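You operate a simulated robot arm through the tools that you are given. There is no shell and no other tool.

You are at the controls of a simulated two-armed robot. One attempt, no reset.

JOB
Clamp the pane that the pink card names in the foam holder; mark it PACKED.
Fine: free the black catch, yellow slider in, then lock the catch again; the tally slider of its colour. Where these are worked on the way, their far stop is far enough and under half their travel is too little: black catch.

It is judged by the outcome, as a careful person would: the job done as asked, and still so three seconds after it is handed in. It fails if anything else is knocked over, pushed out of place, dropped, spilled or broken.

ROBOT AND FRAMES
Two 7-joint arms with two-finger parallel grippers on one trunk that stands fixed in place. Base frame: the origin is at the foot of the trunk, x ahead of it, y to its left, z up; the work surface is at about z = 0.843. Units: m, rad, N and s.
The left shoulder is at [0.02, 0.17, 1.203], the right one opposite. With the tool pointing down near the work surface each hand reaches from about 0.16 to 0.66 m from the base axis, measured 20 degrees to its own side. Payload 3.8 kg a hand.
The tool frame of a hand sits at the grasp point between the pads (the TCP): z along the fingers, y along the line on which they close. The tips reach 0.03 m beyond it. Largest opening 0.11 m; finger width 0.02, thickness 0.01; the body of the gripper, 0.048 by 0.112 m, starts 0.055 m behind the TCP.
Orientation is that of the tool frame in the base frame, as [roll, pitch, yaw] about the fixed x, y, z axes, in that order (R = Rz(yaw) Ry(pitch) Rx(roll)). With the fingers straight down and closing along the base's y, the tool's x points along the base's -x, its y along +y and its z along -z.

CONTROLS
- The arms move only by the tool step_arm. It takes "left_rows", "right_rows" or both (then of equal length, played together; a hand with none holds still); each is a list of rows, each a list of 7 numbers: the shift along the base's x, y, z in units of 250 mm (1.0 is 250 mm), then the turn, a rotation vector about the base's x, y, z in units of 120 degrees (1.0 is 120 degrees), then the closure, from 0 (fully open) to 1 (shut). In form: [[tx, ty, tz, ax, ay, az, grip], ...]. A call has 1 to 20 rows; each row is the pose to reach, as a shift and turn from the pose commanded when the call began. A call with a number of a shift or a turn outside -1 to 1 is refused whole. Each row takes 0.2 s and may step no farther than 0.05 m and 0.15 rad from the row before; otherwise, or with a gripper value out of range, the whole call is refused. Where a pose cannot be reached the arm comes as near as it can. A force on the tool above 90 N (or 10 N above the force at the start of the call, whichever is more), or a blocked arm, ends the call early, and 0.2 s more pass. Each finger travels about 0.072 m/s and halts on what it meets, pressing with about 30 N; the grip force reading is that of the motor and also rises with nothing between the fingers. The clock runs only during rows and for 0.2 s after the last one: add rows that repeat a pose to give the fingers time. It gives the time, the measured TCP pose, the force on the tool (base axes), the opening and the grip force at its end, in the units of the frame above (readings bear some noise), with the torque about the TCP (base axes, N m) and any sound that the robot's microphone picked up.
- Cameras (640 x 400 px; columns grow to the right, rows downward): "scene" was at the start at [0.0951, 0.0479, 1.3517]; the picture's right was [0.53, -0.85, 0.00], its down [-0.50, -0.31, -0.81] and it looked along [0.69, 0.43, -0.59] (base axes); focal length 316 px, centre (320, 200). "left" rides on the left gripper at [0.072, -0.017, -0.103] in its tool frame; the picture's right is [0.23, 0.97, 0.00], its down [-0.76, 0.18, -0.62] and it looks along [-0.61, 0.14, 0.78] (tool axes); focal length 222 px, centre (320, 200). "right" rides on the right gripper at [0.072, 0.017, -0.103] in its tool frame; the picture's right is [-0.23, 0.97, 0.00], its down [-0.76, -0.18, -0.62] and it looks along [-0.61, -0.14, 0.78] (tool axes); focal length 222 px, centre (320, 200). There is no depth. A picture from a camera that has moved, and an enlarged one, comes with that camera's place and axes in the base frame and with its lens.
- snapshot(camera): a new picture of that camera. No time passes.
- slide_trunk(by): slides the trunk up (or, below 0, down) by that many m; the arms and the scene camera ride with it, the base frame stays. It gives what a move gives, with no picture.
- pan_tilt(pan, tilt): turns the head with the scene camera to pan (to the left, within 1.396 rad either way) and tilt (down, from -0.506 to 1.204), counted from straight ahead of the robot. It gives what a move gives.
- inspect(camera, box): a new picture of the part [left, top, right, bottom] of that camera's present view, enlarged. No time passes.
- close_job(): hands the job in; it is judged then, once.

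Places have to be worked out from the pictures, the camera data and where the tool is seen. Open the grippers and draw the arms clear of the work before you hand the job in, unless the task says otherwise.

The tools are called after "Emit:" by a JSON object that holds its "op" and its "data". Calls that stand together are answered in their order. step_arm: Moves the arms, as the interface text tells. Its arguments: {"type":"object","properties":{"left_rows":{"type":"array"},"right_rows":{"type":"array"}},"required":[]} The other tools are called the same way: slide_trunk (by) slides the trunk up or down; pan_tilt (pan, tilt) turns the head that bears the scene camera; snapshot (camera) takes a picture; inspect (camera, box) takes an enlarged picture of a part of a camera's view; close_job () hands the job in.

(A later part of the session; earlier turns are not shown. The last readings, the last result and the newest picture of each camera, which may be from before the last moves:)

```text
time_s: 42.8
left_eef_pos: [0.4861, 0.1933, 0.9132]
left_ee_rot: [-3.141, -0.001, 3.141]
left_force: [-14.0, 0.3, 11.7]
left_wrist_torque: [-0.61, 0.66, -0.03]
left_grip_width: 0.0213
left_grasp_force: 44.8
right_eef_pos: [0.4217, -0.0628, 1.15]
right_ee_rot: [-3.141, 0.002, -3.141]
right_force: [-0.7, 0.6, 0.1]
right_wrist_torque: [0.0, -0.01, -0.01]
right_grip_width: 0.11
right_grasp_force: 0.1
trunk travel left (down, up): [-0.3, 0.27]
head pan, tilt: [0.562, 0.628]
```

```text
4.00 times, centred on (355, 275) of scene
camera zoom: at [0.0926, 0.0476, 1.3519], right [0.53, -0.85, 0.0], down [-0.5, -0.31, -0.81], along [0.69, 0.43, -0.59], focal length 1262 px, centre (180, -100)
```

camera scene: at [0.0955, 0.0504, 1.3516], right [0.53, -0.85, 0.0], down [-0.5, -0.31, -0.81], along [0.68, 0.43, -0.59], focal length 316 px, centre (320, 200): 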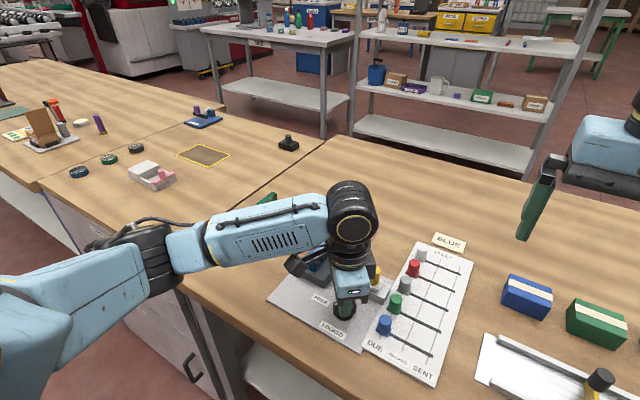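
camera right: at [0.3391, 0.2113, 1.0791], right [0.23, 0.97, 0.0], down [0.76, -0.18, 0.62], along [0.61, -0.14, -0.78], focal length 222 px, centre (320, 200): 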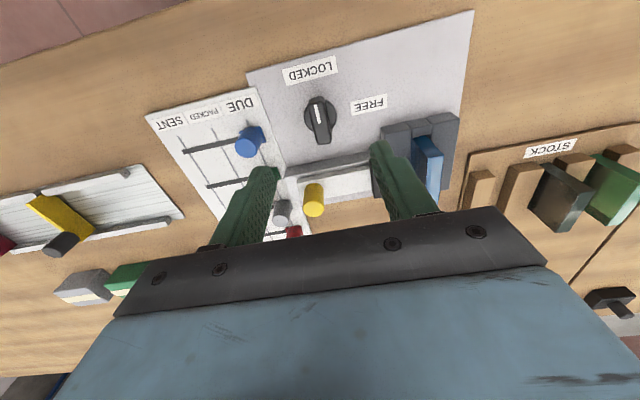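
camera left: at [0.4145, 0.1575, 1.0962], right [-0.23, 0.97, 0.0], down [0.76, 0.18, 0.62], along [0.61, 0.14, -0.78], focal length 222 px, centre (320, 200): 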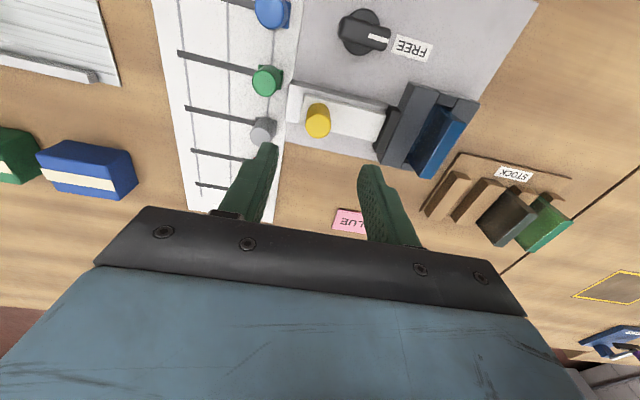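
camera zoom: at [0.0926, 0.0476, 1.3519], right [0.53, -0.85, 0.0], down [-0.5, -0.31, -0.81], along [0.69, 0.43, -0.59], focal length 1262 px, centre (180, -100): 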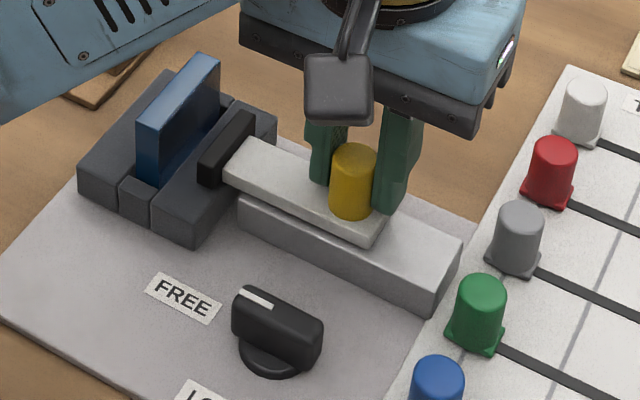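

The slider has moved 20 mm and the jaw is close to the pane. I relieve the −14 N sideways push and go on in finer steps.

Emit:
{"op": "step_arm", "data": {"left_rows": [[-0.004, 0.004, 0.003, 0, 0, 0, 1.0], [-0.005, 0.01, 0.004, 0, 0, 0, 1.0], [-0.005, 0.016, 0.004, 0, 0, 0, 1.0], [-0.005, 0.022, 0.004, 0, 0, 0, 1.0], [-0.005, 0.022, 0.004, 0, 0, 0, 1.0]]}}

Emit:
{"op": "inspect", "data": {"camera": "left", "box": [320, 60, 520, 220]}}

Emit:
{"op": "inspect", "data": {"camera": "scene", "box": [290, 225, 390, 305]}}

```text
time_s: 44.0
left_eef_pos: [0.4862, 0.1977, 0.9131]
left_ee_rot: [3.142, 0.002, -3.141]
left_force: [-3.0, -0.4, 2.3]
left_wrist_torque: [-0.64, 0.16, 0.02]
left_grip_width: 0.0213
left_grasp_force: 44.9
right_eef_pos: [0.4251, -0.0635, 1.1488]
right_ee_rot: [3.141, 0.0, 3.142]
right_force: [-0.8, 0.6, 0.0]
right_wrist_torque: [0.01, 0.01, -0.03]
right_grip_width: 0.1101
right_grasp_force: 0.1
trunk travel left (down, up): [-0.3, 0.27]
head pan, tilt: [0.562, 0.628]
```

```text
2.50 times, centred on (420, 140) of left
camera zoom: at [0.4142, 0.1815, 1.0176], right [-0.23, 0.97, 0.0], down [0.76, 0.18, 0.62], along [0.61, 0.14, -0.78], focal length 555 px, centre (70, 350)
```

zoom: 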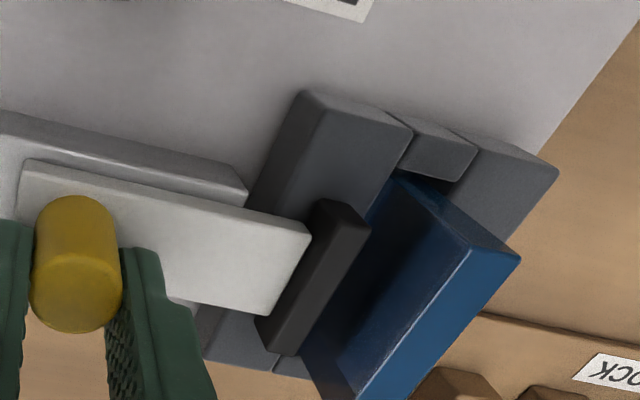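

```text
5.00 times, centred on (340, 265) of scene
camera zoom: at [0.0944, 0.0478, 1.3517], right [0.53, -0.85, 0.0], down [-0.5, -0.31, -0.81], along [0.69, 0.43, -0.59], focal length 1578 px, centre (220, -125)
```

zoom: 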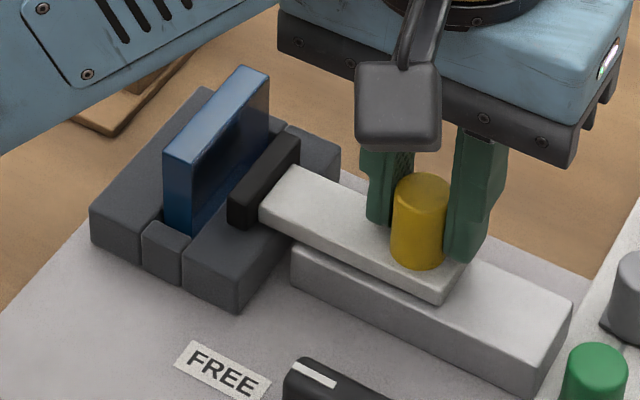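

The side load is gone and the jaw is nearly touching the pane. I push on in 1.5 mm steps until the force shows contact.

Emit:
{"op": "step_arm", "data": {"left_rows": [[0, 0.006, 0, 0, 0, 0, 1.0], [0, 0.012, 0, 0, 0, 0, 1.0], [0.001, 0.018, 0, 0, 0, 0, 1.0], [0.001, 0.018, 0, 0, 0, 0, 1.0]]}}

Emit:
{"op": "inspect", "data": {"camera": "left", "box": [320, 60, 520, 220]}}

Emit:
{"op": "inspect", "data": {"camera": "scene", "box": [290, 225, 390, 305]}}

```text
time_s: 45.0
left_eef_pos: [0.4856, 0.2025, 0.9126]
left_ee_rot: [-3.141, -0.002, -3.141]
left_force: [-6.5, -0.2, -8.5]
left_wrist_torque: [-0.63, -1.06, 0.04]
left_grip_width: 0.0214
left_grasp_force: 45.1
right_eef_pos: [0.4243, -0.0628, 1.1482]
right_ee_rot: [3.141, 0.001, -3.141]
right_force: [-1.1, 0.7, -0.3]
right_wrist_torque: [0.01, 0.01, -0.01]
right_grip_width: 0.1101
right_grasp_force: 0.0
trunk travel left (down, up): [-0.3, 0.27]
head pan, tilt: [0.562, 0.628]
```

```text
2.50 times, centred on (420, 140) of left
camera zoom: at [0.4146, 0.1858, 1.0178], right [-0.23, 0.97, 0.0], down [0.76, 0.18, 0.62], along [0.61, 0.14, -0.78], focal length 555 px, centre (70, 350)
```

zoom: 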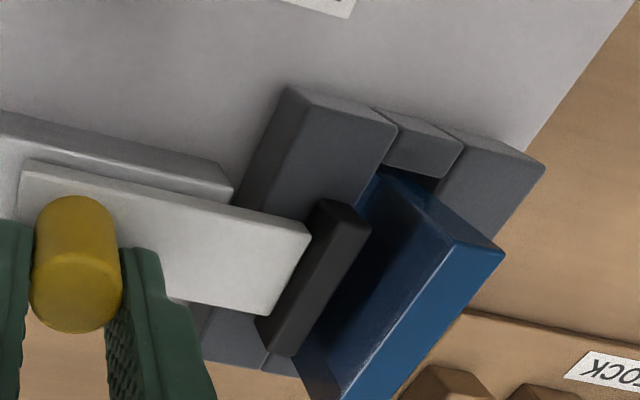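

```text
5.00 times, centred on (340, 265) of scene
camera zoom: at [0.0947, 0.0482, 1.3516], right [0.53, -0.85, 0.0], down [-0.5, -0.31, -0.81], along [0.69, 0.43, -0.59], focal length 1578 px, centre (220, -125)
```

zoom: 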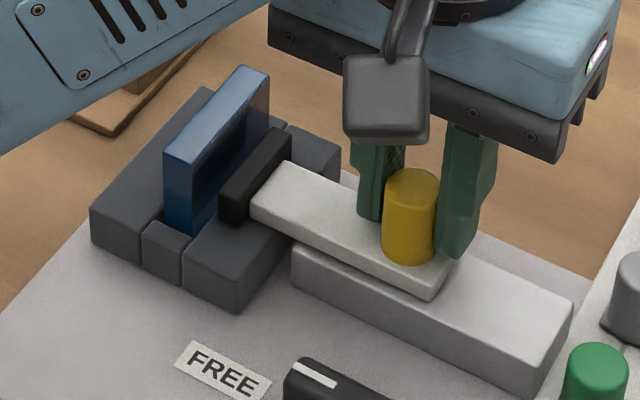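

Still no contact (y force about 0). I push 6 mm more in 1.5 mm steps.

Emit:
{"op": "step_arm", "data": {"left_rows": [[-0.002, 0.006, 0, 0, 0, 0, 1.0], [-0.002, 0.012, 0, 0, 0, 0, 1.0], [-0.002, 0.018, 0, 0, 0, 0, 1.0], [-0.002, 0.024, 0, 0, 0, 0, 1.0], [-0.002, 0.024, 0, 0, 0, 0, 1.0]]}}

Emit:
{"op": "inspect", "data": {"camera": "left", "box": [320, 60, 520, 220]}}

Emit:
{"op": "inspect", "data": {"camera": "scene", "box": [290, 225, 390, 305]}}

```text
time_s: 46.2
left_eef_pos: [0.486, 0.2069, 0.9126]
left_ee_rot: [3.139, 0.001, 3.14]
left_force: [-1.5, -7.3, 0.1]
left_wrist_torque: [0.59, -0.02, 0.06]
left_grip_width: 0.0214
left_grasp_force: 45.1
right_eef_pos: [0.4244, -0.0647, 1.1478]
right_ee_rot: [-3.141, -0.001, -3.141]
right_force: [-0.2, -0.5, 0.0]
right_wrist_torque: [0.0, 0.01, -0.05]
right_grip_width: 0.11
right_grasp_force: 0.0
trunk travel left (down, up): [-0.3, 0.27]
head pan, tilt: [0.562, 0.628]
```

```text
2.50 times, centred on (420, 140) of left
camera zoom: at [0.4142, 0.1901, 1.0176], right [-0.23, 0.97, 0.0], down [0.76, 0.18, 0.62], along [0.61, 0.14, -0.78], focal length 555 px, centre (70, 350)
```

zoom: 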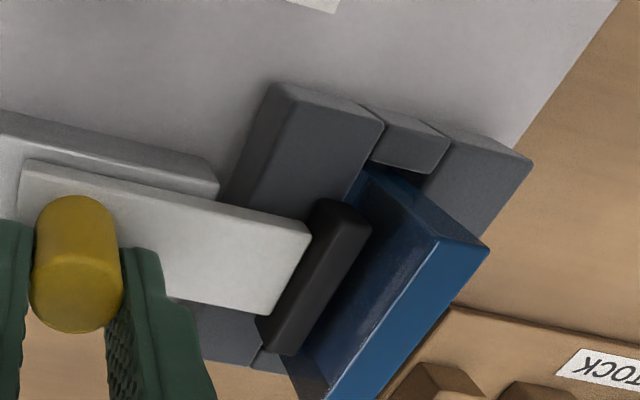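

```text
5.00 times, centred on (340, 265) of scene
camera zoom: at [0.0949, 0.0469, 1.3517], right [0.53, -0.85, 0.0], down [-0.5, -0.31, -0.81], along [0.69, 0.43, -0.59], focal length 1578 px, centre (220, -125)
```

zoom: 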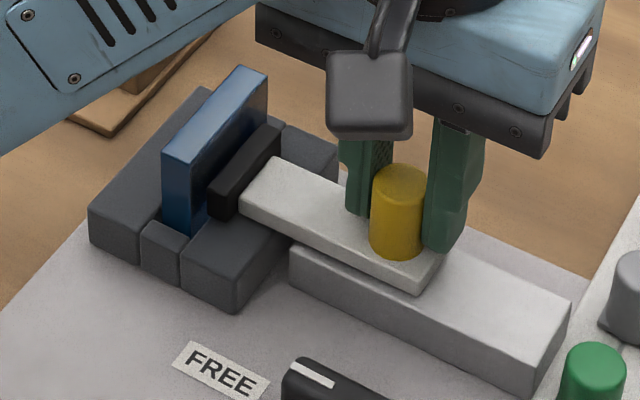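

A −7 N reaction along y shows the jaw has met the pane. I press further in 1 mm steps to clamp it firmly.

Emit:
{"op": "step_arm", "data": {"left_rows": [[0, 0.004, 0, 0, 0, 0, 1.0], [0, 0.008, 0, 0, 0, 0, 1.0], [0, 0.012, 0, 0, 0, 0, 1.0], [0, 0.012, 0, 0, 0, 0, 1.0]]}}

Emit:
{"op": "inspect", "data": {"camera": "scene", "box": [290, 225, 390, 305]}}

Emit:
{"op": "inspect", "data": {"camera": "left", "box": [320, 60, 520, 220]}}

```text
time_s: 47.2
left_eef_pos: [0.4856, 0.2073, 0.9129]
left_ee_rot: [-3.14, 0.003, 3.138]
left_force: [4.7, -24.8, -5.4]
left_wrist_torque: [0.26, -0.42, 0.05]
left_grip_width: 0.0213
left_grasp_force: 44.9
right_eef_pos: [0.4268, -0.0661, 1.1483]
right_ee_rot: [3.14, 0.0, -3.141]
right_force: [-1.0, -0.7, 0.0]
right_wrist_torque: [0.04, 0.01, 0.0]
right_grip_width: 0.1102
right_grasp_force: 0.0
trunk travel left (down, up): [-0.3, 0.27]
head pan, tilt: [0.562, 0.628]
```

```text
5.00 times, centred on (340, 265) of scene
camera zoom: at [0.0961, 0.0449, 1.3517], right [0.53, -0.85, 0.0], down [-0.5, -0.31, -0.81], along [0.68, 0.43, -0.59], focal length 1578 px, centre (220, -125)
```

zoom: 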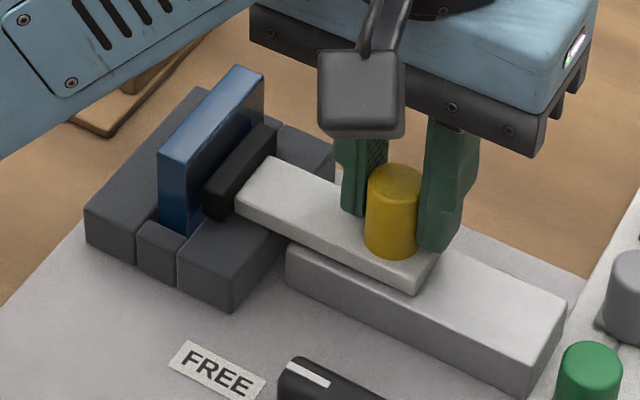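

```text
2.50 times, centred on (420, 140) of left
camera zoom: at [0.4142, 0.1908, 1.0176], right [-0.22, 0.97, 0.0], down [0.76, 0.18, 0.62], along [0.61, 0.14, -0.78], focal length 555 px, centre (70, 350)
```

zoom: 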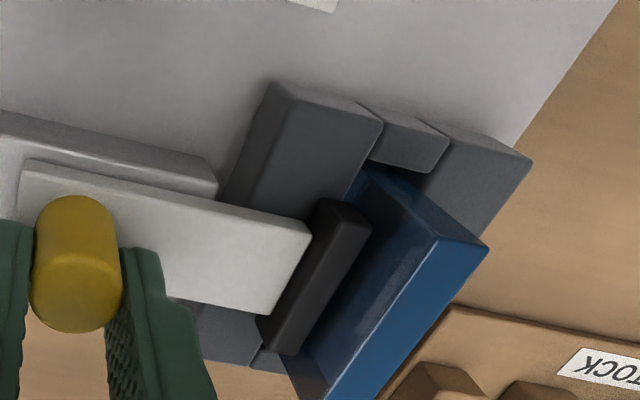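

At 25 N the slider no longer advances (y stays 0.207), so the jaw is hard against the pane. I relax the push slightly, open the fingers and lift clear.

Emit:
{"op": "step_arm", "data": {"left_rows": [[0, -0.008, 0, 0, 0, 0, 1.0], [0, -0.008, 0, 0, 0, 0, 0.9], [0, -0.008, 0, 0, 0, 0, 0.75], [0, -0.008, 0, 0, 0, 0, 0.65], [0, -0.008, 0.06, 0, 0, 0, 0.65], [0, -0.008, 0.2, 0, 0, 0, 0.65], [0, -0.008, 0.36, 0, 0, 0, 0.65], [0, -0.008, 0.36, 0, 0, 0, 0.65]]}}

Emit:
{"op": "snapshot", "data": {"camera": "left"}}

Emit:
{"op": "inspect", "data": {"camera": "scene", "box": [290, 225, 420, 325]}}

```text
time_s: 49.0
left_eef_pos: [0.4877, 0.2083, 1.0025]
left_ee_rot: [3.141, -0.001, -3.14]
left_force: [-0.4, -0.1, -0.4]
left_wrist_torque: [-0.01, 0.0, 0.0]
left_grip_width: 0.0386
left_grasp_force: 0.0
right_eef_pos: [0.4239, -0.0626, 1.1486]
right_ee_rot: [3.141, -0.001, 3.14]
right_force: [-0.4, -0.1, -0.1]
right_wrist_torque: [0.01, 0.03, -0.02]
right_grip_width: 0.1101
right_grasp_force: 0.1
trunk travel left (down, up): [-0.3, 0.27]
head pan, tilt: [0.562, 0.628]
```

```text
taken
camera left: at [0.4159, 0.1922, 1.1065], right [-0.23, 0.97, 0.0], down [0.76, 0.18, 0.62], along [0.61, 0.14, -0.78], focal length 222 px, centre (320, 200)
```

left: 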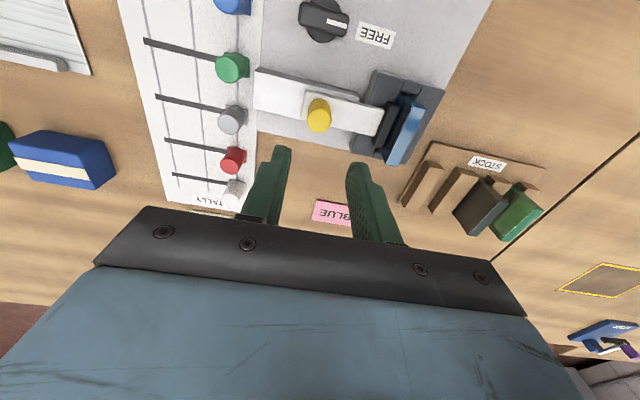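

```text
4.00 times, centred on (355, 275) of scene
camera zoom: at [0.0952, 0.048, 1.3516], right [0.53, -0.85, 0.0], down [-0.5, -0.31, -0.81], along [0.69, 0.43, -0.59], focal length 1262 px, centre (180, -100)
```

zoom: 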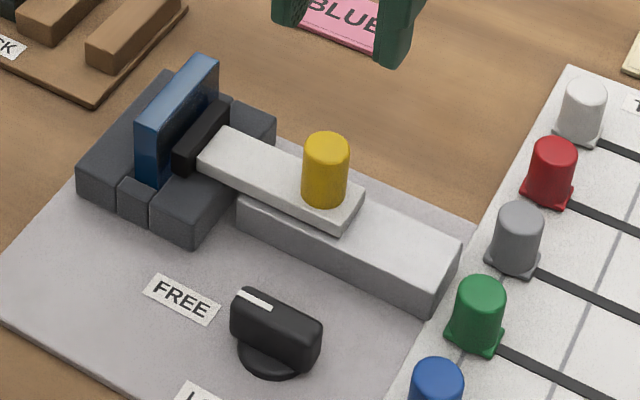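

The slider is in, with the jaw against the pane. Now I go back to the catch at axis (0.411, 0.195), with the hand turned 90° so the fingers close across the handle.

Emit:
{"op": "step_arm", "data": {"left_rows": [[-0.03, -0.005, 0, 0, 0, -0.069, 0.6], [-0.06, -0.01, 0, 0, 0, -0.138, 0.6], [-0.09, -0.015, 0, 0, 0, -0.207, 0.6], [-0.12, -0.02, 0, 0, 0, -0.276, 0.6], [-0.15, -0.025, 0, 0, 0, -0.345, 0.6], [-0.18, -0.03, 0, 0, 0, -0.414, 0.6], [-0.21, -0.035, 0, 0, 0, -0.483, 0.6], [-0.24, -0.04, 0, 0, 0, -0.552, 0.6], [-0.27, -0.045, 0, 0, 0, -0.621, 0.6], [-0.3, -0.053, 0, 0, 0, -0.69, 0.6], [-0.307, -0.053, -0.05, 0, 0, -0.75, 0.6], [-0.307, -0.053, -0.05, 0, 0, -0.75, 0.6]]}}

Emit:
{"op": "inspect", "data": {"camera": "left", "box": [220, 60, 420, 200]}}

```text
time_s: 51.6
left_eef_pos: [0.4082, 0.1982, 0.9898]
left_ee_rot: [3.141, -0.001, 1.568]
left_force: [0.2, 0.5, -0.8]
left_wrist_torque: [0.02, 0.0, -0.01]
left_grip_width: 0.044
left_grasp_force: 0.0
right_eef_pos: [0.4245, -0.0628, 1.1485]
right_ee_rot: [-3.142, 0.001, 3.141]
right_force: [-0.5, -0.1, -0.7]
right_wrist_torque: [0.0, 0.01, 0.01]
right_grip_width: 0.1101
right_grasp_force: 0.1
trunk travel left (down, up): [-0.3, 0.27]
head pan, tilt: [0.562, 0.628]
```

```text
2.86 times, centred on (320, 130) of left
camera zoom: at [0.3918, 0.2703, 1.0946], right [0.97, 0.23, 0.0], down [0.18, -0.76, 0.62], along [0.14, -0.61, -0.78], focal length 635 px, centre (320, 400)
```

zoom: 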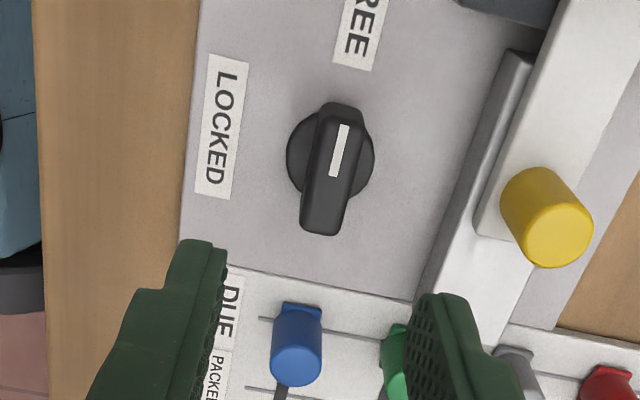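

The handle centre is about 4 mm to +x of the tool. I correct and descend around it, then close.

Emit:
{"op": "step_arm", "data": {"left_rows": [[0.016, 0.004, -0.06, 0, 0, 0, 0.6], [0.016, 0.004, -0.18, 0, 0, 0, 0.6], [0.016, 0.004, -0.28, 0, 0, 0, 0.6], [0.016, 0.004, -0.35, 0, 0, 0, 0.6], [0.016, 0.004, -0.395, 0, 0, 0, 0.6], [0.016, 0.004, -0.395, 0, 0, 0, 0.6]]}}

Emit:
{"op": "inspect", "data": {"camera": "left", "box": [230, 80, 410, 220]}}

```text
time_s: 53.0
left_eef_pos: [0.4123, 0.1992, 0.8924]
left_ee_rot: [-3.141, 0.0, 1.572]
left_force: [0.1, -0.3, -0.4]
left_wrist_torque: [0.0, -0.01, -0.02]
left_grip_width: 0.0441
left_grasp_force: 0.1
right_eef_pos: [0.4243, -0.0635, 1.1478]
right_ee_rot: [-3.142, 0.001, -3.141]
right_force: [0.1, 0.1, 0.6]
right_wrist_torque: [0.01, -0.01, 0.0]
right_grip_width: 0.1101
right_grasp_force: 0.1
trunk travel left (down, up): [-0.3, 0.27]
head pan, tilt: [0.562, 0.628]
```

```text
2.86 times, centred on (320, 150) of left
camera zoom: at [0.3962, 0.2721, 0.9968], right [0.97, 0.23, 0.0], down [0.18, -0.76, 0.62], along [0.14, -0.61, -0.78], focal length 635 px, centre (320, 343)
```

zoom: 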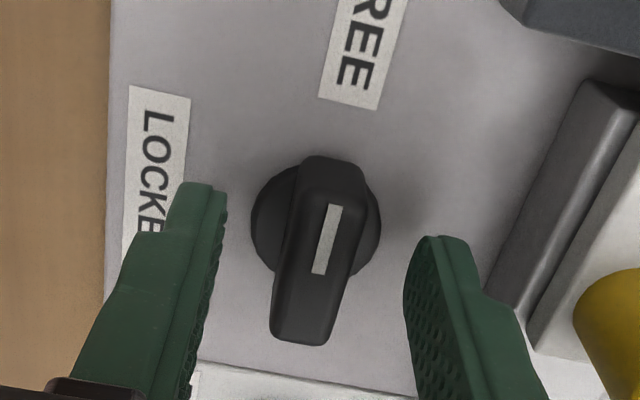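

The handle is well centred now. I close on it and turn it back counter-clockwise about 45° first.

Emit:
{"op": "step_arm", "data": {"left_rows": [[0, 0, 0, 0, 0, 0, 0.75], [0, 0, 0, 0, 0, 0, 0.9], [0, 0, 0, 0, 0, 0, 1.0], [0, 0, 0, 0, 0, 0, 1.0], [0, 0, 0, 0, 0, 0, 1.0]]}}

Emit:
{"op": "step_arm", "data": {"left_rows": [[0, 0, 0, 0, 0, 0.07, 1.0], [0, 0, 0, 0, 0, 0.14, 1.0], [0, 0, 0, 0, 0, 0.21, 1.0], [0, 0, 0, 0, 0, 0.21, 1.0]]}}

```text
time_s: 54.2
left_eef_pos: [0.4124, 0.2012, 0.8918]
left_ee_rot: [3.14, 0.0, 1.571]
left_force: [0.3, -0.2, -2.1]
left_wrist_torque: [0.03, -0.02, -0.01]
left_grip_width: 0.0157
left_grasp_force: 45.1
right_eef_pos: [0.4251, -0.064, 1.1487]
right_ee_rot: [-3.142, 0.001, -3.141]
right_force: [0.0, -0.4, 0.2]
right_wrist_torque: [0.03, -0.03, -0.01]
right_grip_width: 0.1102
right_grasp_force: 0.1
trunk travel left (down, up): [-0.3, 0.27]
head pan, tilt: [0.562, 0.628]
```

```text
time_s: 55.2
left_eef_pos: [0.4092, 0.1994, 0.8926]
left_ee_rot: [-3.139, 0.0, 2.012]
left_force: [-16.5, 6.7, 6.0]
left_wrist_torque: [-0.71, 0.18, -0.06]
left_grip_width: 0.0158
left_grasp_force: 45.0
right_eef_pos: [0.4229, -0.0625, 1.1496]
right_ee_rot: [3.141, 0.0, 3.142]
right_force: [-0.4, -0.7, -1.6]
right_wrist_torque: [-0.04, -0.01, -0.01]
right_grip_width: 0.1098
right_grasp_force: 0.1
trunk travel left (down, up): [-0.3, 0.27]
head pan, tilt: [0.562, 0.628]
```

The side force shows the axis lies about 4–5 mm off the bar's middle. I follow an arc with the hand while continuing to turn to about 54°.

Emit:
{"op": "step_arm", "data": {"left_rows": [[-0.009, -0.0024, 0, 0, 0, 0.0, 1.0], [-0.009, -0.0024, 0, 0, 0, 0.04, 1.0], [-0.0111, -0.0038, 0, 0, 0, 0.107, 1.0], [-0.0129, -0.0055, 0, 0, 0, 0.173, 1.0], [-0.0146, -0.0074, 0, 0, 0, 0.24, 1.0], [-0.0146, -0.0074, 0, 0, 0, 0.24, 1.0]]}}

```text
time_s: 56.6
left_eef_pos: [0.4068, 0.199, 0.8927]
left_ee_rot: [3.137, 0.002, 2.518]
left_force: [-4.4, 17.2, 13.6]
left_wrist_torque: [0.93, 0.92, 0.04]
left_grip_width: 0.0159
left_grasp_force: 45.6
right_eef_pos: [0.4245, -0.062, 1.1495]
right_ee_rot: [-3.14, 0.002, -3.141]
right_force: [-0.4, -0.3, 0.0]
right_wrist_torque: [-0.02, 0.02, -0.02]
right_grip_width: 0.11
right_grasp_force: 0.0
trunk travel left (down, up): [-0.3, 0.27]
head pan, tilt: [0.562, 0.628]
```

At 54° the residual is 17 N in +y, so I ease 2 mm that way and continue the turn to about 78°.

Emit:
{"op": "step_arm", "data": {"left_rows": [[-0.002, 0.008, 0.004, 0, 0, 0.0, 1.0], [-0.003, 0.008, 0.004, 0, 0, 0.06, 1.0], [-0.004, 0.007, 0.004, 0, 0, 0.13, 1.0], [-0.005, 0.006, 0.004, 0, 0, 0.2, 1.0], [-0.005, 0.006, 0.004, 0, 0, 0.2, 1.0]]}}

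Emit:
{"op": "inspect", "data": {"camera": "left", "box": [230, 60, 410, 220]}}

```text
time_s: 57.8
left_eef_pos: [0.4077, 0.1961, 0.8928]
left_ee_rot: [-3.138, 0.002, 2.931]
left_force: [-0.9, -0.2, -3.4]
left_wrist_torque: [-0.31, -0.99, -0.01]
left_grip_width: 0.0159
left_grasp_force: 45.4
right_eef_pos: [0.4247, -0.0636, 1.1497]
right_ee_rot: [3.141, 0.0, 3.14]
right_force: [-0.4, 0.0, 0.5]
right_wrist_torque: [0.02, 0.02, -0.02]
right_grip_width: 0.1099
right_grasp_force: 0.1
trunk travel left (down, up): [-0.3, 0.27]
head pan, tilt: [0.562, 0.628]
```

```text
2.50 times, centred on (320, 140) of left
camera zoom: at [0.3338, 0.1946, 0.9968], right [-0.02, 1.0, 0.0], down [0.78, 0.02, 0.62], along [0.62, 0.01, -0.78], focal length 555 px, centre (320, 350)
```

zoom: 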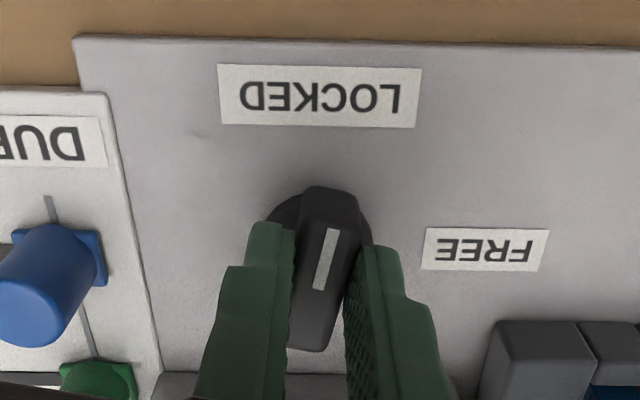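

Forces are near zero and the catch is 78° back toward LOCKED. I turn the last 12–13° and look for the stop torque.

Emit:
{"op": "step_arm", "data": {"left_rows": [[-0.001, -0.002, 0, 0, 0, 0.05, 1.0], [-0.001, -0.003, 0, 0, 0, 0.102, 1.0], [-0.001, -0.003, 0, 0, 0, 0.102, 1.0]]}}

Emit:
{"op": "step_arm", "data": {"left_rows": [[0, 0, 0, 0, 0, 0.025, 1.0], [0, 0, 0, 0, 0, 0.025, 1.0]]}}

```text
time_s: 58.6
left_eef_pos: [0.4071, 0.1959, 0.8924]
left_ee_rot: [-3.14, 0.0, -3.138]
left_force: [-2.0, -6.3, -2.4]
left_wrist_torque: [0.04, -0.74, -0.2]
left_grip_width: 0.0159
left_grasp_force: 44.9
right_eef_pos: [0.4236, -0.0652, 1.1474]
right_ee_rot: [-3.14, 0.001, -3.141]
right_force: [0.1, -0.4, -0.4]
right_wrist_torque: [0.01, -0.02, -0.01]
right_grip_width: 0.1101
right_grasp_force: 0.0
trunk travel left (down, up): [-0.3, 0.27]
head pan, tilt: [0.562, 0.628]
```

```text
time_s: 59.2
left_eef_pos: [0.4067, 0.1951, 0.8923]
left_ee_rot: [3.141, -0.002, -3.085]
left_force: [-1.8, -6.6, -0.4]
left_wrist_torque: [-0.08, 0.63, -1.25]
left_grip_width: 0.0164
left_grasp_force: 45.0
right_eef_pos: [0.4244, -0.0634, 1.1489]
right_ee_rot: [3.141, 0.001, -3.14]
right_force: [0.5, -0.3, -0.8]
right_wrist_torque: [0.0, -0.01, 0.0]
right_grip_width: 0.1101
right_grasp_force: 0.1
trunk travel left (down, up): [-0.3, 0.27]
head pan, tilt: [0.562, 0.628]
```

Torque of −1.25 N m shows the catch is at its LOCKED stop. I relax the twist, open, lift off and inspect.

Emit:
{"op": "step_arm", "data": {"left_rows": [[0, 0, 0, 0, 0, -0.022, 1.0], [0, 0, 0, 0, 0, -0.022, 0.85], [0, 0, 0, 0, 0, -0.022, 0.7], [0, 0, 0, 0, 0, -0.022, 0.6], [0, 0, 0.04, 0, 0, -0.022, 0.6], [0, 0, 0.14, 0, 0, -0.022, 0.6], [0, 0, 0.28, 0, 0, -0.022, 0.6], [0, 0, 0.4, 0, 0, -0.022, 0.6], [0, 0, 0.4, 0, 0, -0.022, 0.6]]}}

Emit:
{"op": "snapshot", "data": {"camera": "left"}}

Emit:
{"op": "inspect", "data": {"camera": "scene", "box": [290, 225, 420, 325]}}

Emit:
{"op": "inspect", "data": {"camera": "left", "box": [180, 20, 420, 180]}}

```text
time_s: 61.2
left_eef_pos: [0.4057, 0.1968, 0.9923]
left_ee_rot: [3.141, -0.002, -3.129]
left_force: [-0.1, 0.7, 0.6]
left_wrist_torque: [0.01, -0.01, -0.01]
left_grip_width: 0.044
left_grasp_force: 0.1
right_eef_pos: [0.4255, -0.0638, 1.1489]
right_ee_rot: [3.141, 0.0, 3.141]
right_force: [-0.1, 0.7, 0.4]
right_wrist_torque: [0.03, -0.01, 0.0]
right_grip_width: 0.1101
right_grasp_force: 0.0
trunk travel left (down, up): [-0.3, 0.27]
head pan, tilt: [0.562, 0.628]
```

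```text
taken
camera left: at [0.335, 0.1781, 1.0975], right [-0.24, 0.97, 0.0], down [0.76, 0.19, 0.62], along [0.61, 0.15, -0.78], focal length 222 px, centre (320, 200)
```

left: 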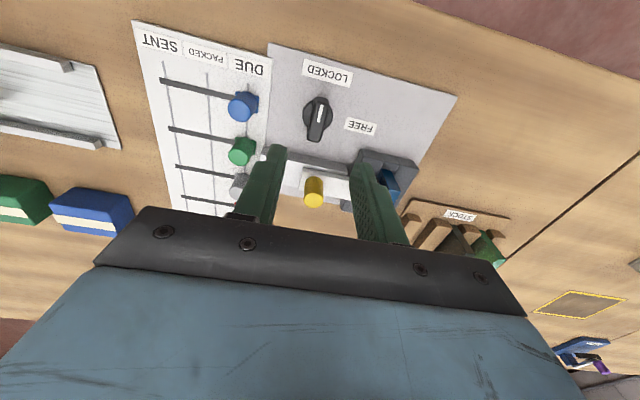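

```text
4.00 times, centred on (355, 275) of scene
camera zoom: at [0.0952, 0.0479, 1.3516], right [0.53, -0.85, 0.0], down [-0.5, -0.31, -0.81], along [0.69, 0.43, -0.59], focal length 1262 px, centre (180, -100)
```

zoom: 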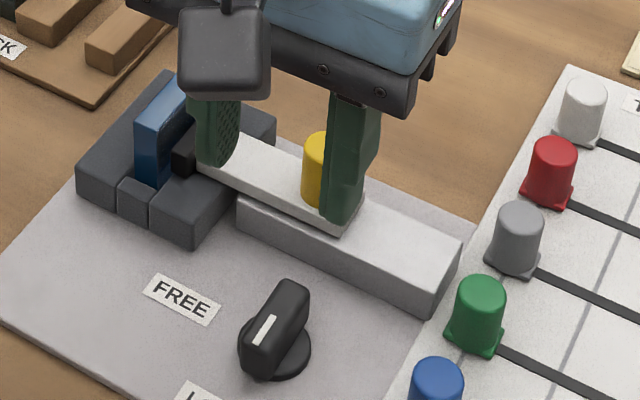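

```text
2.50 times, centred on (300, 100) of left
camera zoom: at [0.335, 0.1781, 1.0975], right [-0.24, 0.97, 0.0], down [0.76, 0.19, 0.62], along [0.61, 0.15, -0.78], focal length 555 px, centre (370, 450)
```

zoom: 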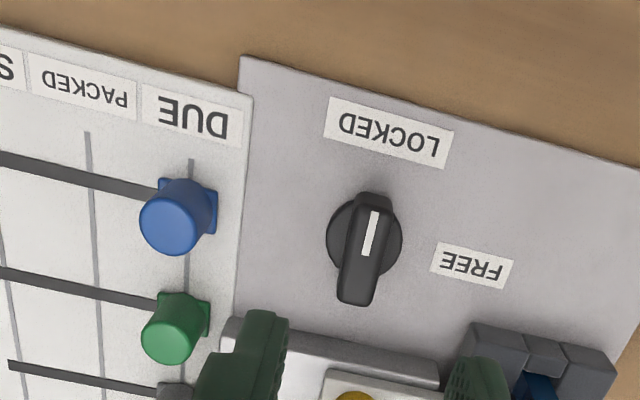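

The catch is locked with the slider in. Next is the blue tally knob at about (0.4175, 0.119), to be moved to the PACKED line at y about 0.079. I move the right hand farther out for room and bring the left hand above the blue knob.

Emit:
{"op": "step_arm", "data": {"left_rows": [[0.01, -0.06, 0, 0, 0, -0.006, 0.6], [0.02, -0.14, 0, 0, 0, -0.006, 0.6], [0.035, -0.22, -0.02, 0, 0, -0.006, 0.6], [0.047, -0.311, -0.06, 0, 0, -0.006, 0.6], [0.047, -0.311, -0.08, 0, 0, -0.006, 0.6]], "right_rows": [[0, -0.14, 0.04, 0, 0, 0, 0], [0, -0.28, 0.08, 0, 0, 0, 0], [0, -0.42, 0.12, 0, 0, 0, 0], [0, -0.56, 0.12, 0, 0, 0, 0], [0, -0.56, 0.12, 0, 0, 0, 0]]}}

Emit:
{"op": "snapshot", "data": {"camera": "left"}}

Emit:
{"op": "inspect", "data": {"camera": "left", "box": [220, 40, 420, 200]}}

Emit:
{"op": "inspect", "data": {"camera": "scene", "box": [340, 250, 480, 380]}}

```text
time_s: 62.4
left_eef_pos: [0.4169, 0.1198, 0.9728]
left_ee_rot: [-3.14, 0.0, 3.139]
left_force: [-0.2, -0.3, 1.0]
left_wrist_torque: [-0.02, 0.01, 0.02]
left_grip_width: 0.0442
left_grasp_force: 0.0
right_eef_pos: [0.4213, -0.206, 1.1781]
right_ee_rot: [3.141, 0.0, -3.141]
right_force: [0.4, -0.4, -0.3]
right_wrist_torque: [-0.02, 0.01, 0.0]
right_grip_width: 0.1101
right_grasp_force: 0.0
trunk travel left (down, up): [-0.3, 0.27]
head pan, tilt: [0.562, 0.628]
```

```text
taken
camera left: at [0.3469, 0.1025, 1.0775], right [-0.23, 0.97, 0.0], down [0.76, 0.18, 0.62], along [0.61, 0.14, -0.78], focal length 222 px, centre (320, 200)
```

left: 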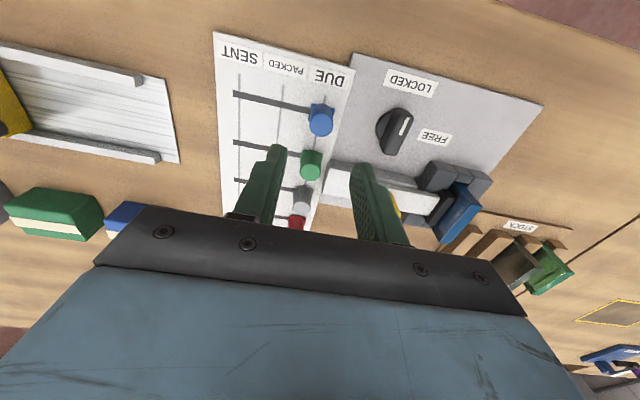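

```text
2.50 times, centred on (320, 120) of left
camera zoom: at [0.3469, 0.1025, 1.0775], right [-0.23, 0.97, 0.0], down [0.76, 0.18, 0.62], along [0.61, 0.14, -0.78], focal length 555 px, centre (320, 400)
```

zoom: 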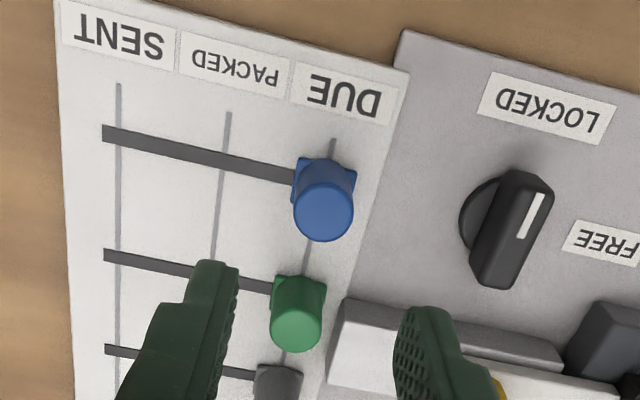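

```text
3.08 times, centred on (410, 315) of scene
camera zoom: at [0.0952, 0.0485, 1.3516], right [0.53, -0.85, 0.0], down [-0.5, -0.31, -0.81], along [0.69, 0.43, -0.59], focal length 971 px, centre (43, -154)
```

zoom: 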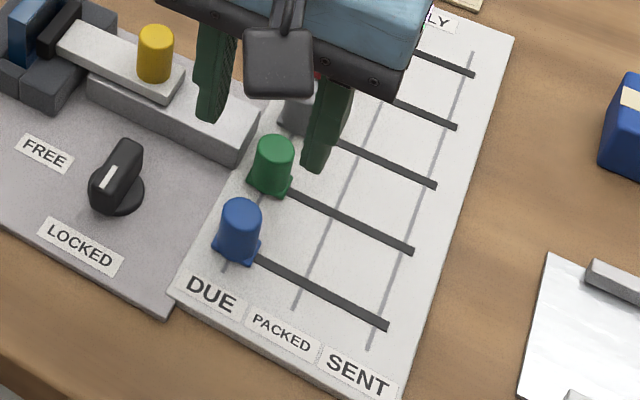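

The blue knob's top is within about 1 mm of the tool axis. I descend around it and check.

Emit:
{"op": "step_arm", "data": {"left_rows": [[-0.004, 0.003, -0.06, 0, 0, 0, 0.6], [-0.004, 0.003, -0.16, 0, 0, 0, 0.6], [-0.004, 0.003, -0.25, 0, 0, 0, 0.6], [-0.004, 0.003, -0.3, 0, 0, 0, 0.6], [-0.004, 0.003, -0.32, 0, 0, 0, 0.6], [-0.004, 0.003, -0.32, 0, 0, 0, 0.6]]}}

Emit:
{"op": "inspect", "data": {"camera": "left", "box": [220, 60, 420, 220]}}

Emit:
{"op": "inspect", "data": {"camera": "scene", "box": [340, 250, 480, 380]}}

```text
time_s: 63.8
left_eef_pos: [0.4178, 0.1203, 0.8919]
left_ee_rot: [3.141, 0.001, 3.14]
left_force: [-0.1, -0.1, 0.3]
left_wrist_torque: [0.0, -0.02, 0.02]
left_grip_width: 0.0438
left_grasp_force: 0.0
right_eef_pos: [0.4213, -0.2062, 1.1785]
right_ee_rot: [-3.141, 0.0, -3.141]
right_force: [0.1, -0.4, -0.6]
right_wrist_torque: [-0.02, 0.01, -0.04]
right_grip_width: 0.1098
right_grasp_force: 0.2
trunk travel left (down, up): [-0.3, 0.27]
head pan, tilt: [0.562, 0.628]
```

```text
2.50 times, centred on (320, 140) of left
camera zoom: at [0.347, 0.103, 0.9973], right [-0.23, 0.97, 0.0], down [0.76, 0.18, 0.62], along [0.61, 0.14, -0.78], focal length 555 px, centre (320, 350)
```

zoom: 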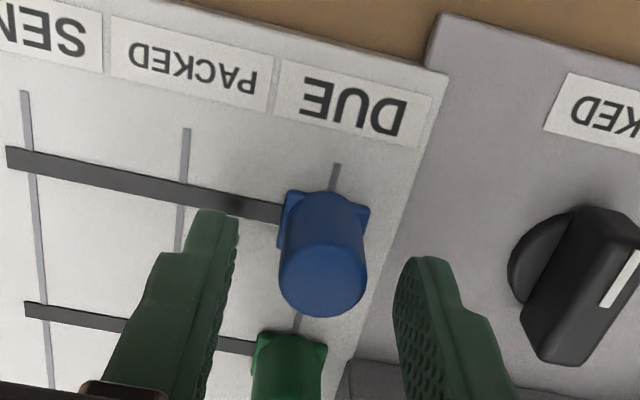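

```text
3.08 times, centred on (410, 315) of scene
camera zoom: at [0.0951, 0.0478, 1.3517], right [0.53, -0.85, 0.0], down [-0.5, -0.31, -0.81], along [0.69, 0.43, -0.59], focal length 971 px, centre (43, -154)
```

zoom: 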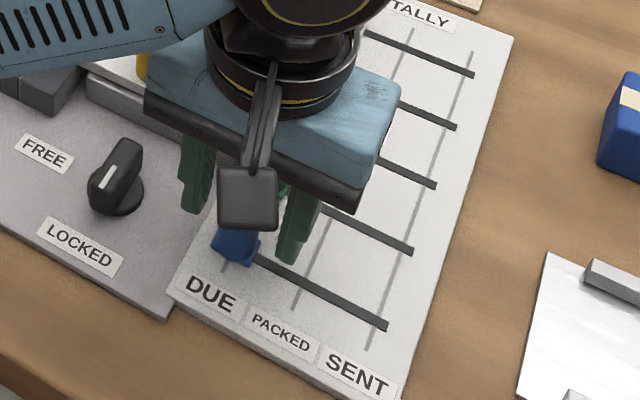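

The knob is centred between the fingers, and the DUE→PACKED spacing measures about 40 mm. I close on it first.

Emit:
{"op": "step_arm", "data": {"left_rows": [[0, 0, 0, 0, 0, 0, 0.75], [0, 0, 0, 0, 0, 0, 0.9], [0, 0, 0, 0, 0, 0, 1.0], [0, 0, 0, 0, 0, 0, 1.0], [0, 0, 0, 0, 0, 0, 1.0]]}}

Emit:
{"op": "step_arm", "data": {"left_rows": [[0, -0.012, 0, 0, 0, 0, 1.0], [0, -0.028, 0, 0, 0, 0, 1.0], [0, -0.044, 0, 0, 0, 0, 1.0], [0, -0.06, 0, 0, 0, 0, 1.0], [0, -0.08, 0, 0, 0, 0, 1.0], [0, -0.08, 0, 0, 0, 0, 1.0]]}}

Emit:
{"op": "inspect", "data": {"camera": "left", "box": [220, 60, 420, 220]}}

```text
time_s: 65.0
left_eef_pos: [0.4191, 0.1201, 0.8927]
left_ee_rot: [3.141, 0.001, 3.139]
left_force: [0.2, -1.3, -0.9]
left_wrist_torque: [0.37, -0.04, 0.0]
left_grip_width: 0.0204
left_grasp_force: 45.0
right_eef_pos: [0.4225, -0.207, 1.1795]
right_ee_rot: [3.141, 0.0, 3.141]
right_force: [-0.5, 0.2, 0.0]
right_wrist_torque: [0.0, -0.03, 0.0]
right_grip_width: 0.1099
right_grasp_force: 0.0
trunk travel left (down, up): [-0.3, 0.27]
head pan, tilt: [0.562, 0.628]
```

```text
time_s: 66.4
left_eef_pos: [0.4185, 0.0986, 0.8924]
left_ee_rot: [-3.141, 0.004, 3.14]
left_force: [-3.4, -0.2, 8.5]
left_wrist_torque: [0.41, -0.07, -0.03]
left_grip_width: 0.0204
left_grasp_force: 44.7
right_eef_pos: [0.4212, -0.2065, 1.1799]
right_ee_rot: [3.141, 0.001, 3.141]
right_force: [0.3, 0.4, 0.1]
right_wrist_torque: [-0.01, 0.02, 0.0]
right_grip_width: 0.11
right_grasp_force: 0.0
trunk travel left (down, up): [-0.3, 0.27]
head pan, tilt: [0.562, 0.628]
```

```text
2.50 times, centred on (320, 140) of left
camera zoom: at [0.3468, 0.0822, 0.9973], right [-0.23, 0.97, 0.0], down [0.76, 0.18, 0.62], along [0.61, 0.14, -0.78], focal length 555 px, centre (320, 350)
```

zoom: 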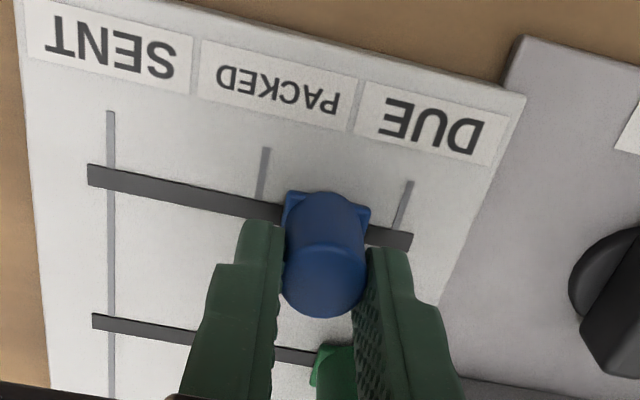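

The blue slider has moved halfway with little force. I move the remaining 20 mm to the PACKED line and check its alignment.

Emit:
{"op": "step_arm", "data": {"left_rows": [[0, -0.02, 0, 0, 0, 0, 1.0], [-0.001, -0.04, 0, 0, 0, 0, 1.0], [-0.002, -0.06, 0, 0, 0, 0, 1.0], [-0.002, -0.08, 0, 0, 0, 0, 1.0], [-0.002, -0.08, 0, 0, 0, 0, 1.0]]}}

Emit:
{"op": "inspect", "data": {"camera": "left", "box": [220, 60, 420, 220]}}

Emit:
{"op": "inspect", "data": {"camera": "scene", "box": [340, 250, 480, 380]}}

```text
time_s: 67.6
left_eef_pos: [0.419, 0.0791, 0.8936]
left_ee_rot: [3.141, 0.0, 3.14]
left_force: [1.6, -0.9, 0.0]
left_wrist_torque: [0.28, 0.15, 0.04]
left_grip_width: 0.0202
left_grasp_force: 44.7
right_eef_pos: [0.422, -0.2062, 1.1786]
right_ee_rot: [3.141, 0.001, -3.141]
right_force: [0.7, 0.6, 0.6]
right_wrist_torque: [-0.03, 0.0, 0.0]
right_grip_width: 0.1099
right_grasp_force: 0.0
trunk travel left (down, up): [-0.3, 0.27]
head pan, tilt: [0.562, 0.628]
```

```text
2.50 times, centred on (320, 140) of left
camera zoom: at [0.347, 0.0628, 0.9974], right [-0.23, 0.97, 0.0], down [0.76, 0.18, 0.62], along [0.61, 0.14, -0.78], focal length 555 px, centre (320, 350)
```

zoom: 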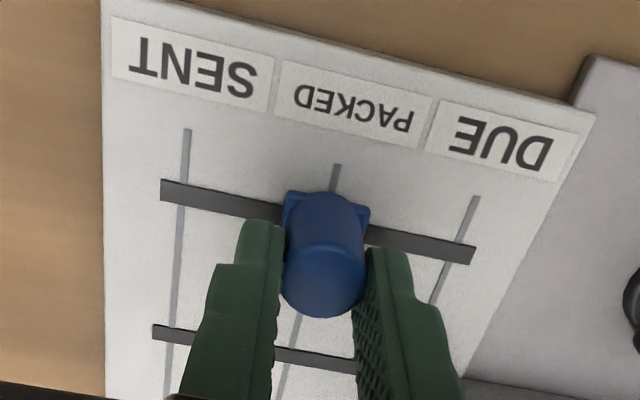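

```text
3.08 times, centred on (410, 315) of scene
camera zoom: at [0.0953, 0.048, 1.3517], right [0.53, -0.85, 0.0], down [-0.5, -0.31, -0.81], along [0.69, 0.43, -0.59], focal length 971 px, centre (43, -154)
```

zoom: 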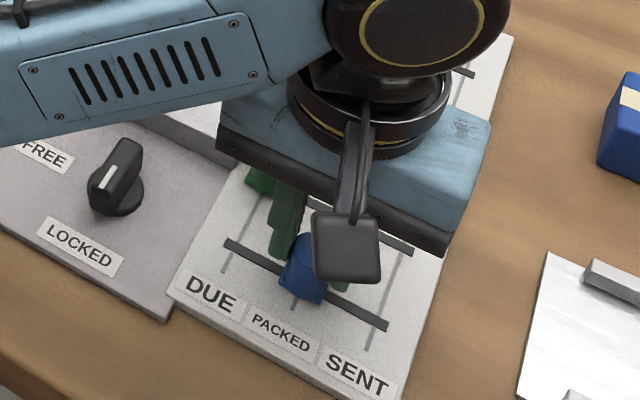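

The PACKED line now passes the blue knob exactly as the DUE line did at the start. I open, lift straight up, and withdraw the left hand to its side.

Emit:
{"op": "step_arm", "data": {"left_rows": [[0, 0, 0, 0, 0, 0, 0.85], [0, 0, 0, 0, 0, 0, 0.7], [0, 0, 0, 0, 0, 0, 0.6], [0, 0, 0.06, 0, 0, 0, 0.6], [0, 0, 0.2, 0, 0, 0, 0.6], [0, 0, 0.4, 0, 0, 0, 0.6], [0, 0, 0.6, 0, 0, 0, 0.4], [0, 0.05, 0.78, 0, 0, 0, 0.2], [0, 0.2, 0.9, 0, 0, 0, 0], [0, 0.38, 0.94, 0, 0, 0, 0], [0, 0.56, 0.96, 0, 0, 0, 0], [0, 0.74, 0.98, 0, 0, 0, 0], [0, 0.92, 0.98, 0, 0, 0, 0], [0, 1.0, 0.98, 0, 0, 0, 0], [0, 1.0, 0.98, 0, 0, 0, 0]]}}

Emit:
{"op": "step_arm", "data": {"left_rows": [[-0.02, 0.15, 0, 0, 0, 0, 0], [-0.06, 0.3, 0, 0, 0, 0, 0], [-0.12, 0.45, 0, 0, 0, 0, 0], [-0.2, 0.58, 0, 0, 0, 0, 0], [-0.2, 0.58, 0, 0, 0, 0, 0]]}}

Emit:
{"op": "snapshot", "data": {"camera": "scene"}}

Emit:
{"op": "inspect", "data": {"camera": "scene", "box": [270, 225, 410, 325]}}

Emit:
{"op": "inspect", "data": {"camera": "scene", "box": [350, 230, 490, 390]}}

```text
time_s: 70.8
left_eef_pos: [0.4168, 0.3294, 1.1364]
left_ee_rot: [-3.141, 0.0, 3.139]
left_force: [-0.6, 0.3, -1.0]
left_wrist_torque: [-0.01, 0.02, -0.01]
left_grip_width: 0.1101
left_grasp_force: 0.0
right_eef_pos: [0.4233, -0.2062, 1.1787]
right_ee_rot: [-3.141, 0.001, -3.14]
right_force: [0.2, 0.1, -0.2]
right_wrist_torque: [0.01, -0.03, -0.02]
right_grip_width: 0.1099
right_grasp_force: 0.0
trunk travel left (down, up): [-0.3, 0.27]
head pan, tilt: [0.562, 0.628]
```

```text
time_s: 72.0
left_eef_pos: [0.3691, 0.4756, 1.1388]
left_ee_rot: [-3.141, 0.0, 3.141]
left_force: [-0.5, -0.3, 0.1]
left_wrist_torque: [0.02, 0.0, -0.01]
left_grip_width: 0.1099
left_grasp_force: 0.1
right_eef_pos: [0.4228, -0.207, 1.1788]
right_ee_rot: [3.141, 0.0, 3.142]
right_force: [0.2, -0.8, 0.1]
right_wrist_torque: [0.01, 0.01, -0.03]
right_grip_width: 0.1098
right_grasp_force: 0.1
trunk travel left (down, up): [-0.3, 0.27]
head pan, tilt: [0.562, 0.628]
```

```text
taken
camera scene: at [0.0954, 0.0477, 1.3517], right [0.53, -0.85, 0.0], down [-0.5, -0.31, -0.81], along [0.68, 0.43, -0.59], focal length 316 px, centre (320, 200)
```

scene: 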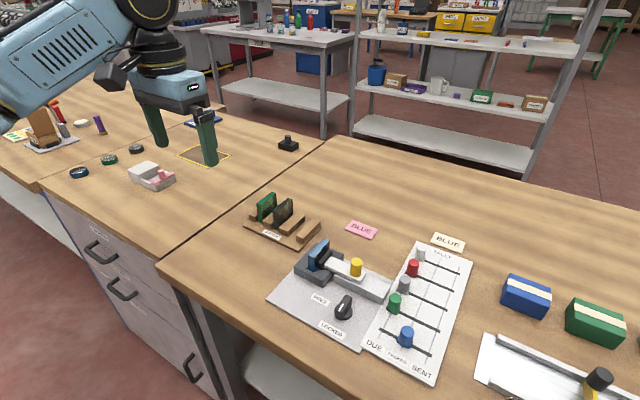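

```text
4.00 times, centred on (340, 275) of scene
camera zoom: at [0.0954, 0.0477, 1.3517], right [0.53, -0.85, 0.0], down [-0.5, -0.31, -0.81], along [0.68, 0.43, -0.59], focal length 1262 px, centre (240, -100)
```

zoom: 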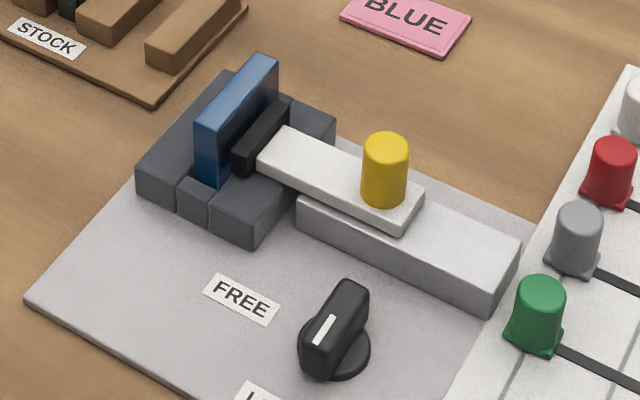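

```text
2.50 times, centred on (420, 310) of scene
camera zoom: at [0.0954, 0.0477, 1.3517], right [0.53, -0.85, 0.0], down [-0.5, -0.31, -0.81], along [0.68, 0.43, -0.59], focal length 789 px, centre (70, -75)
```

zoom: 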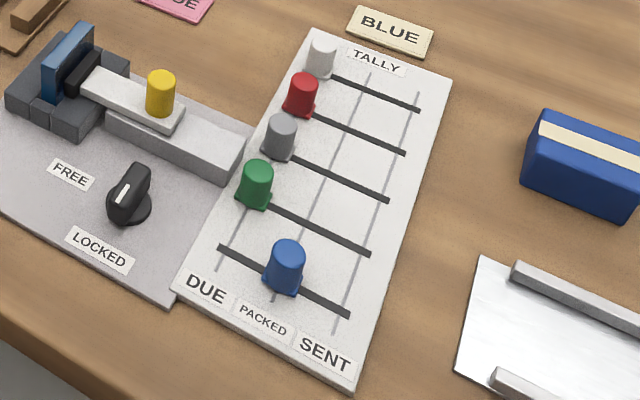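

The pane is clamped, the catch is locked, and blue stands on PACKED with the other sliders still on DUE. I take one last enlarged look at the jaw against the pane and at the rack before handing in.

Emit:
{"op": "inspect", "data": {"camera": "scene", "box": [300, 235, 360, 280]}}

Emit:
{"op": "inspect", "data": {"camera": "left", "box": [60, 20, 340, 200]}}

Emit:
{"op": "snapshot", "data": {"camera": "right"}}

```text
8.89 times, centred on (330, 258) of scene
camera zoom: at [0.0954, 0.0477, 1.3517], right [0.53, -0.85, 0.0], down [-0.5, -0.31, -0.81], along [0.68, 0.43, -0.59], focal length 2806 px, centre (231, -311)
```

zoom: 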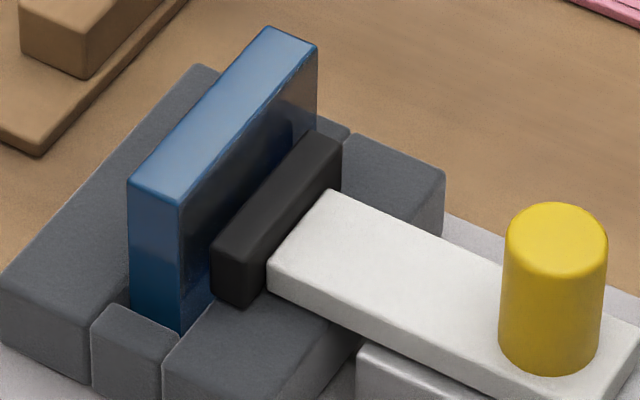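

```text
2.22 times, centred on (200, 110) of left
camera zoom: at [0.2977, 0.4576, 1.2429], right [-0.23, 0.97, 0.0], down [0.76, 0.18, 0.62], along [0.61, 0.14, -0.78], focal length 494 px, centre (587, 400)
```

zoom: 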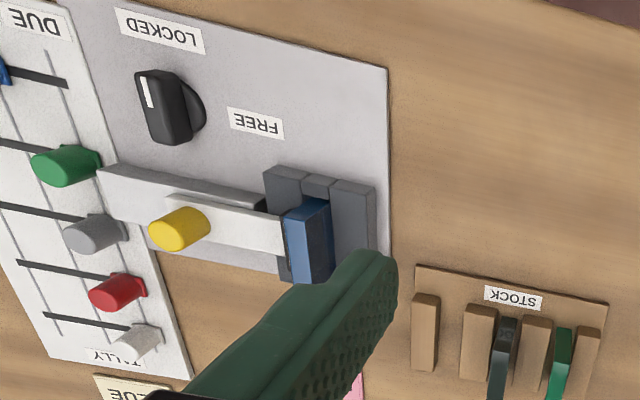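

```text
taken
camera right: at [0.3505, -0.1903, 1.2808], right [0.23, 0.97, 0.0], down [0.76, -0.18, 0.62], along [0.61, -0.14, -0.78], focal length 222 px, centre (320, 200)
```

right: 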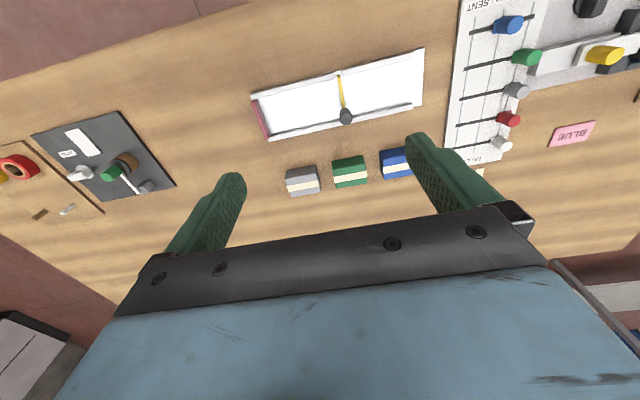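

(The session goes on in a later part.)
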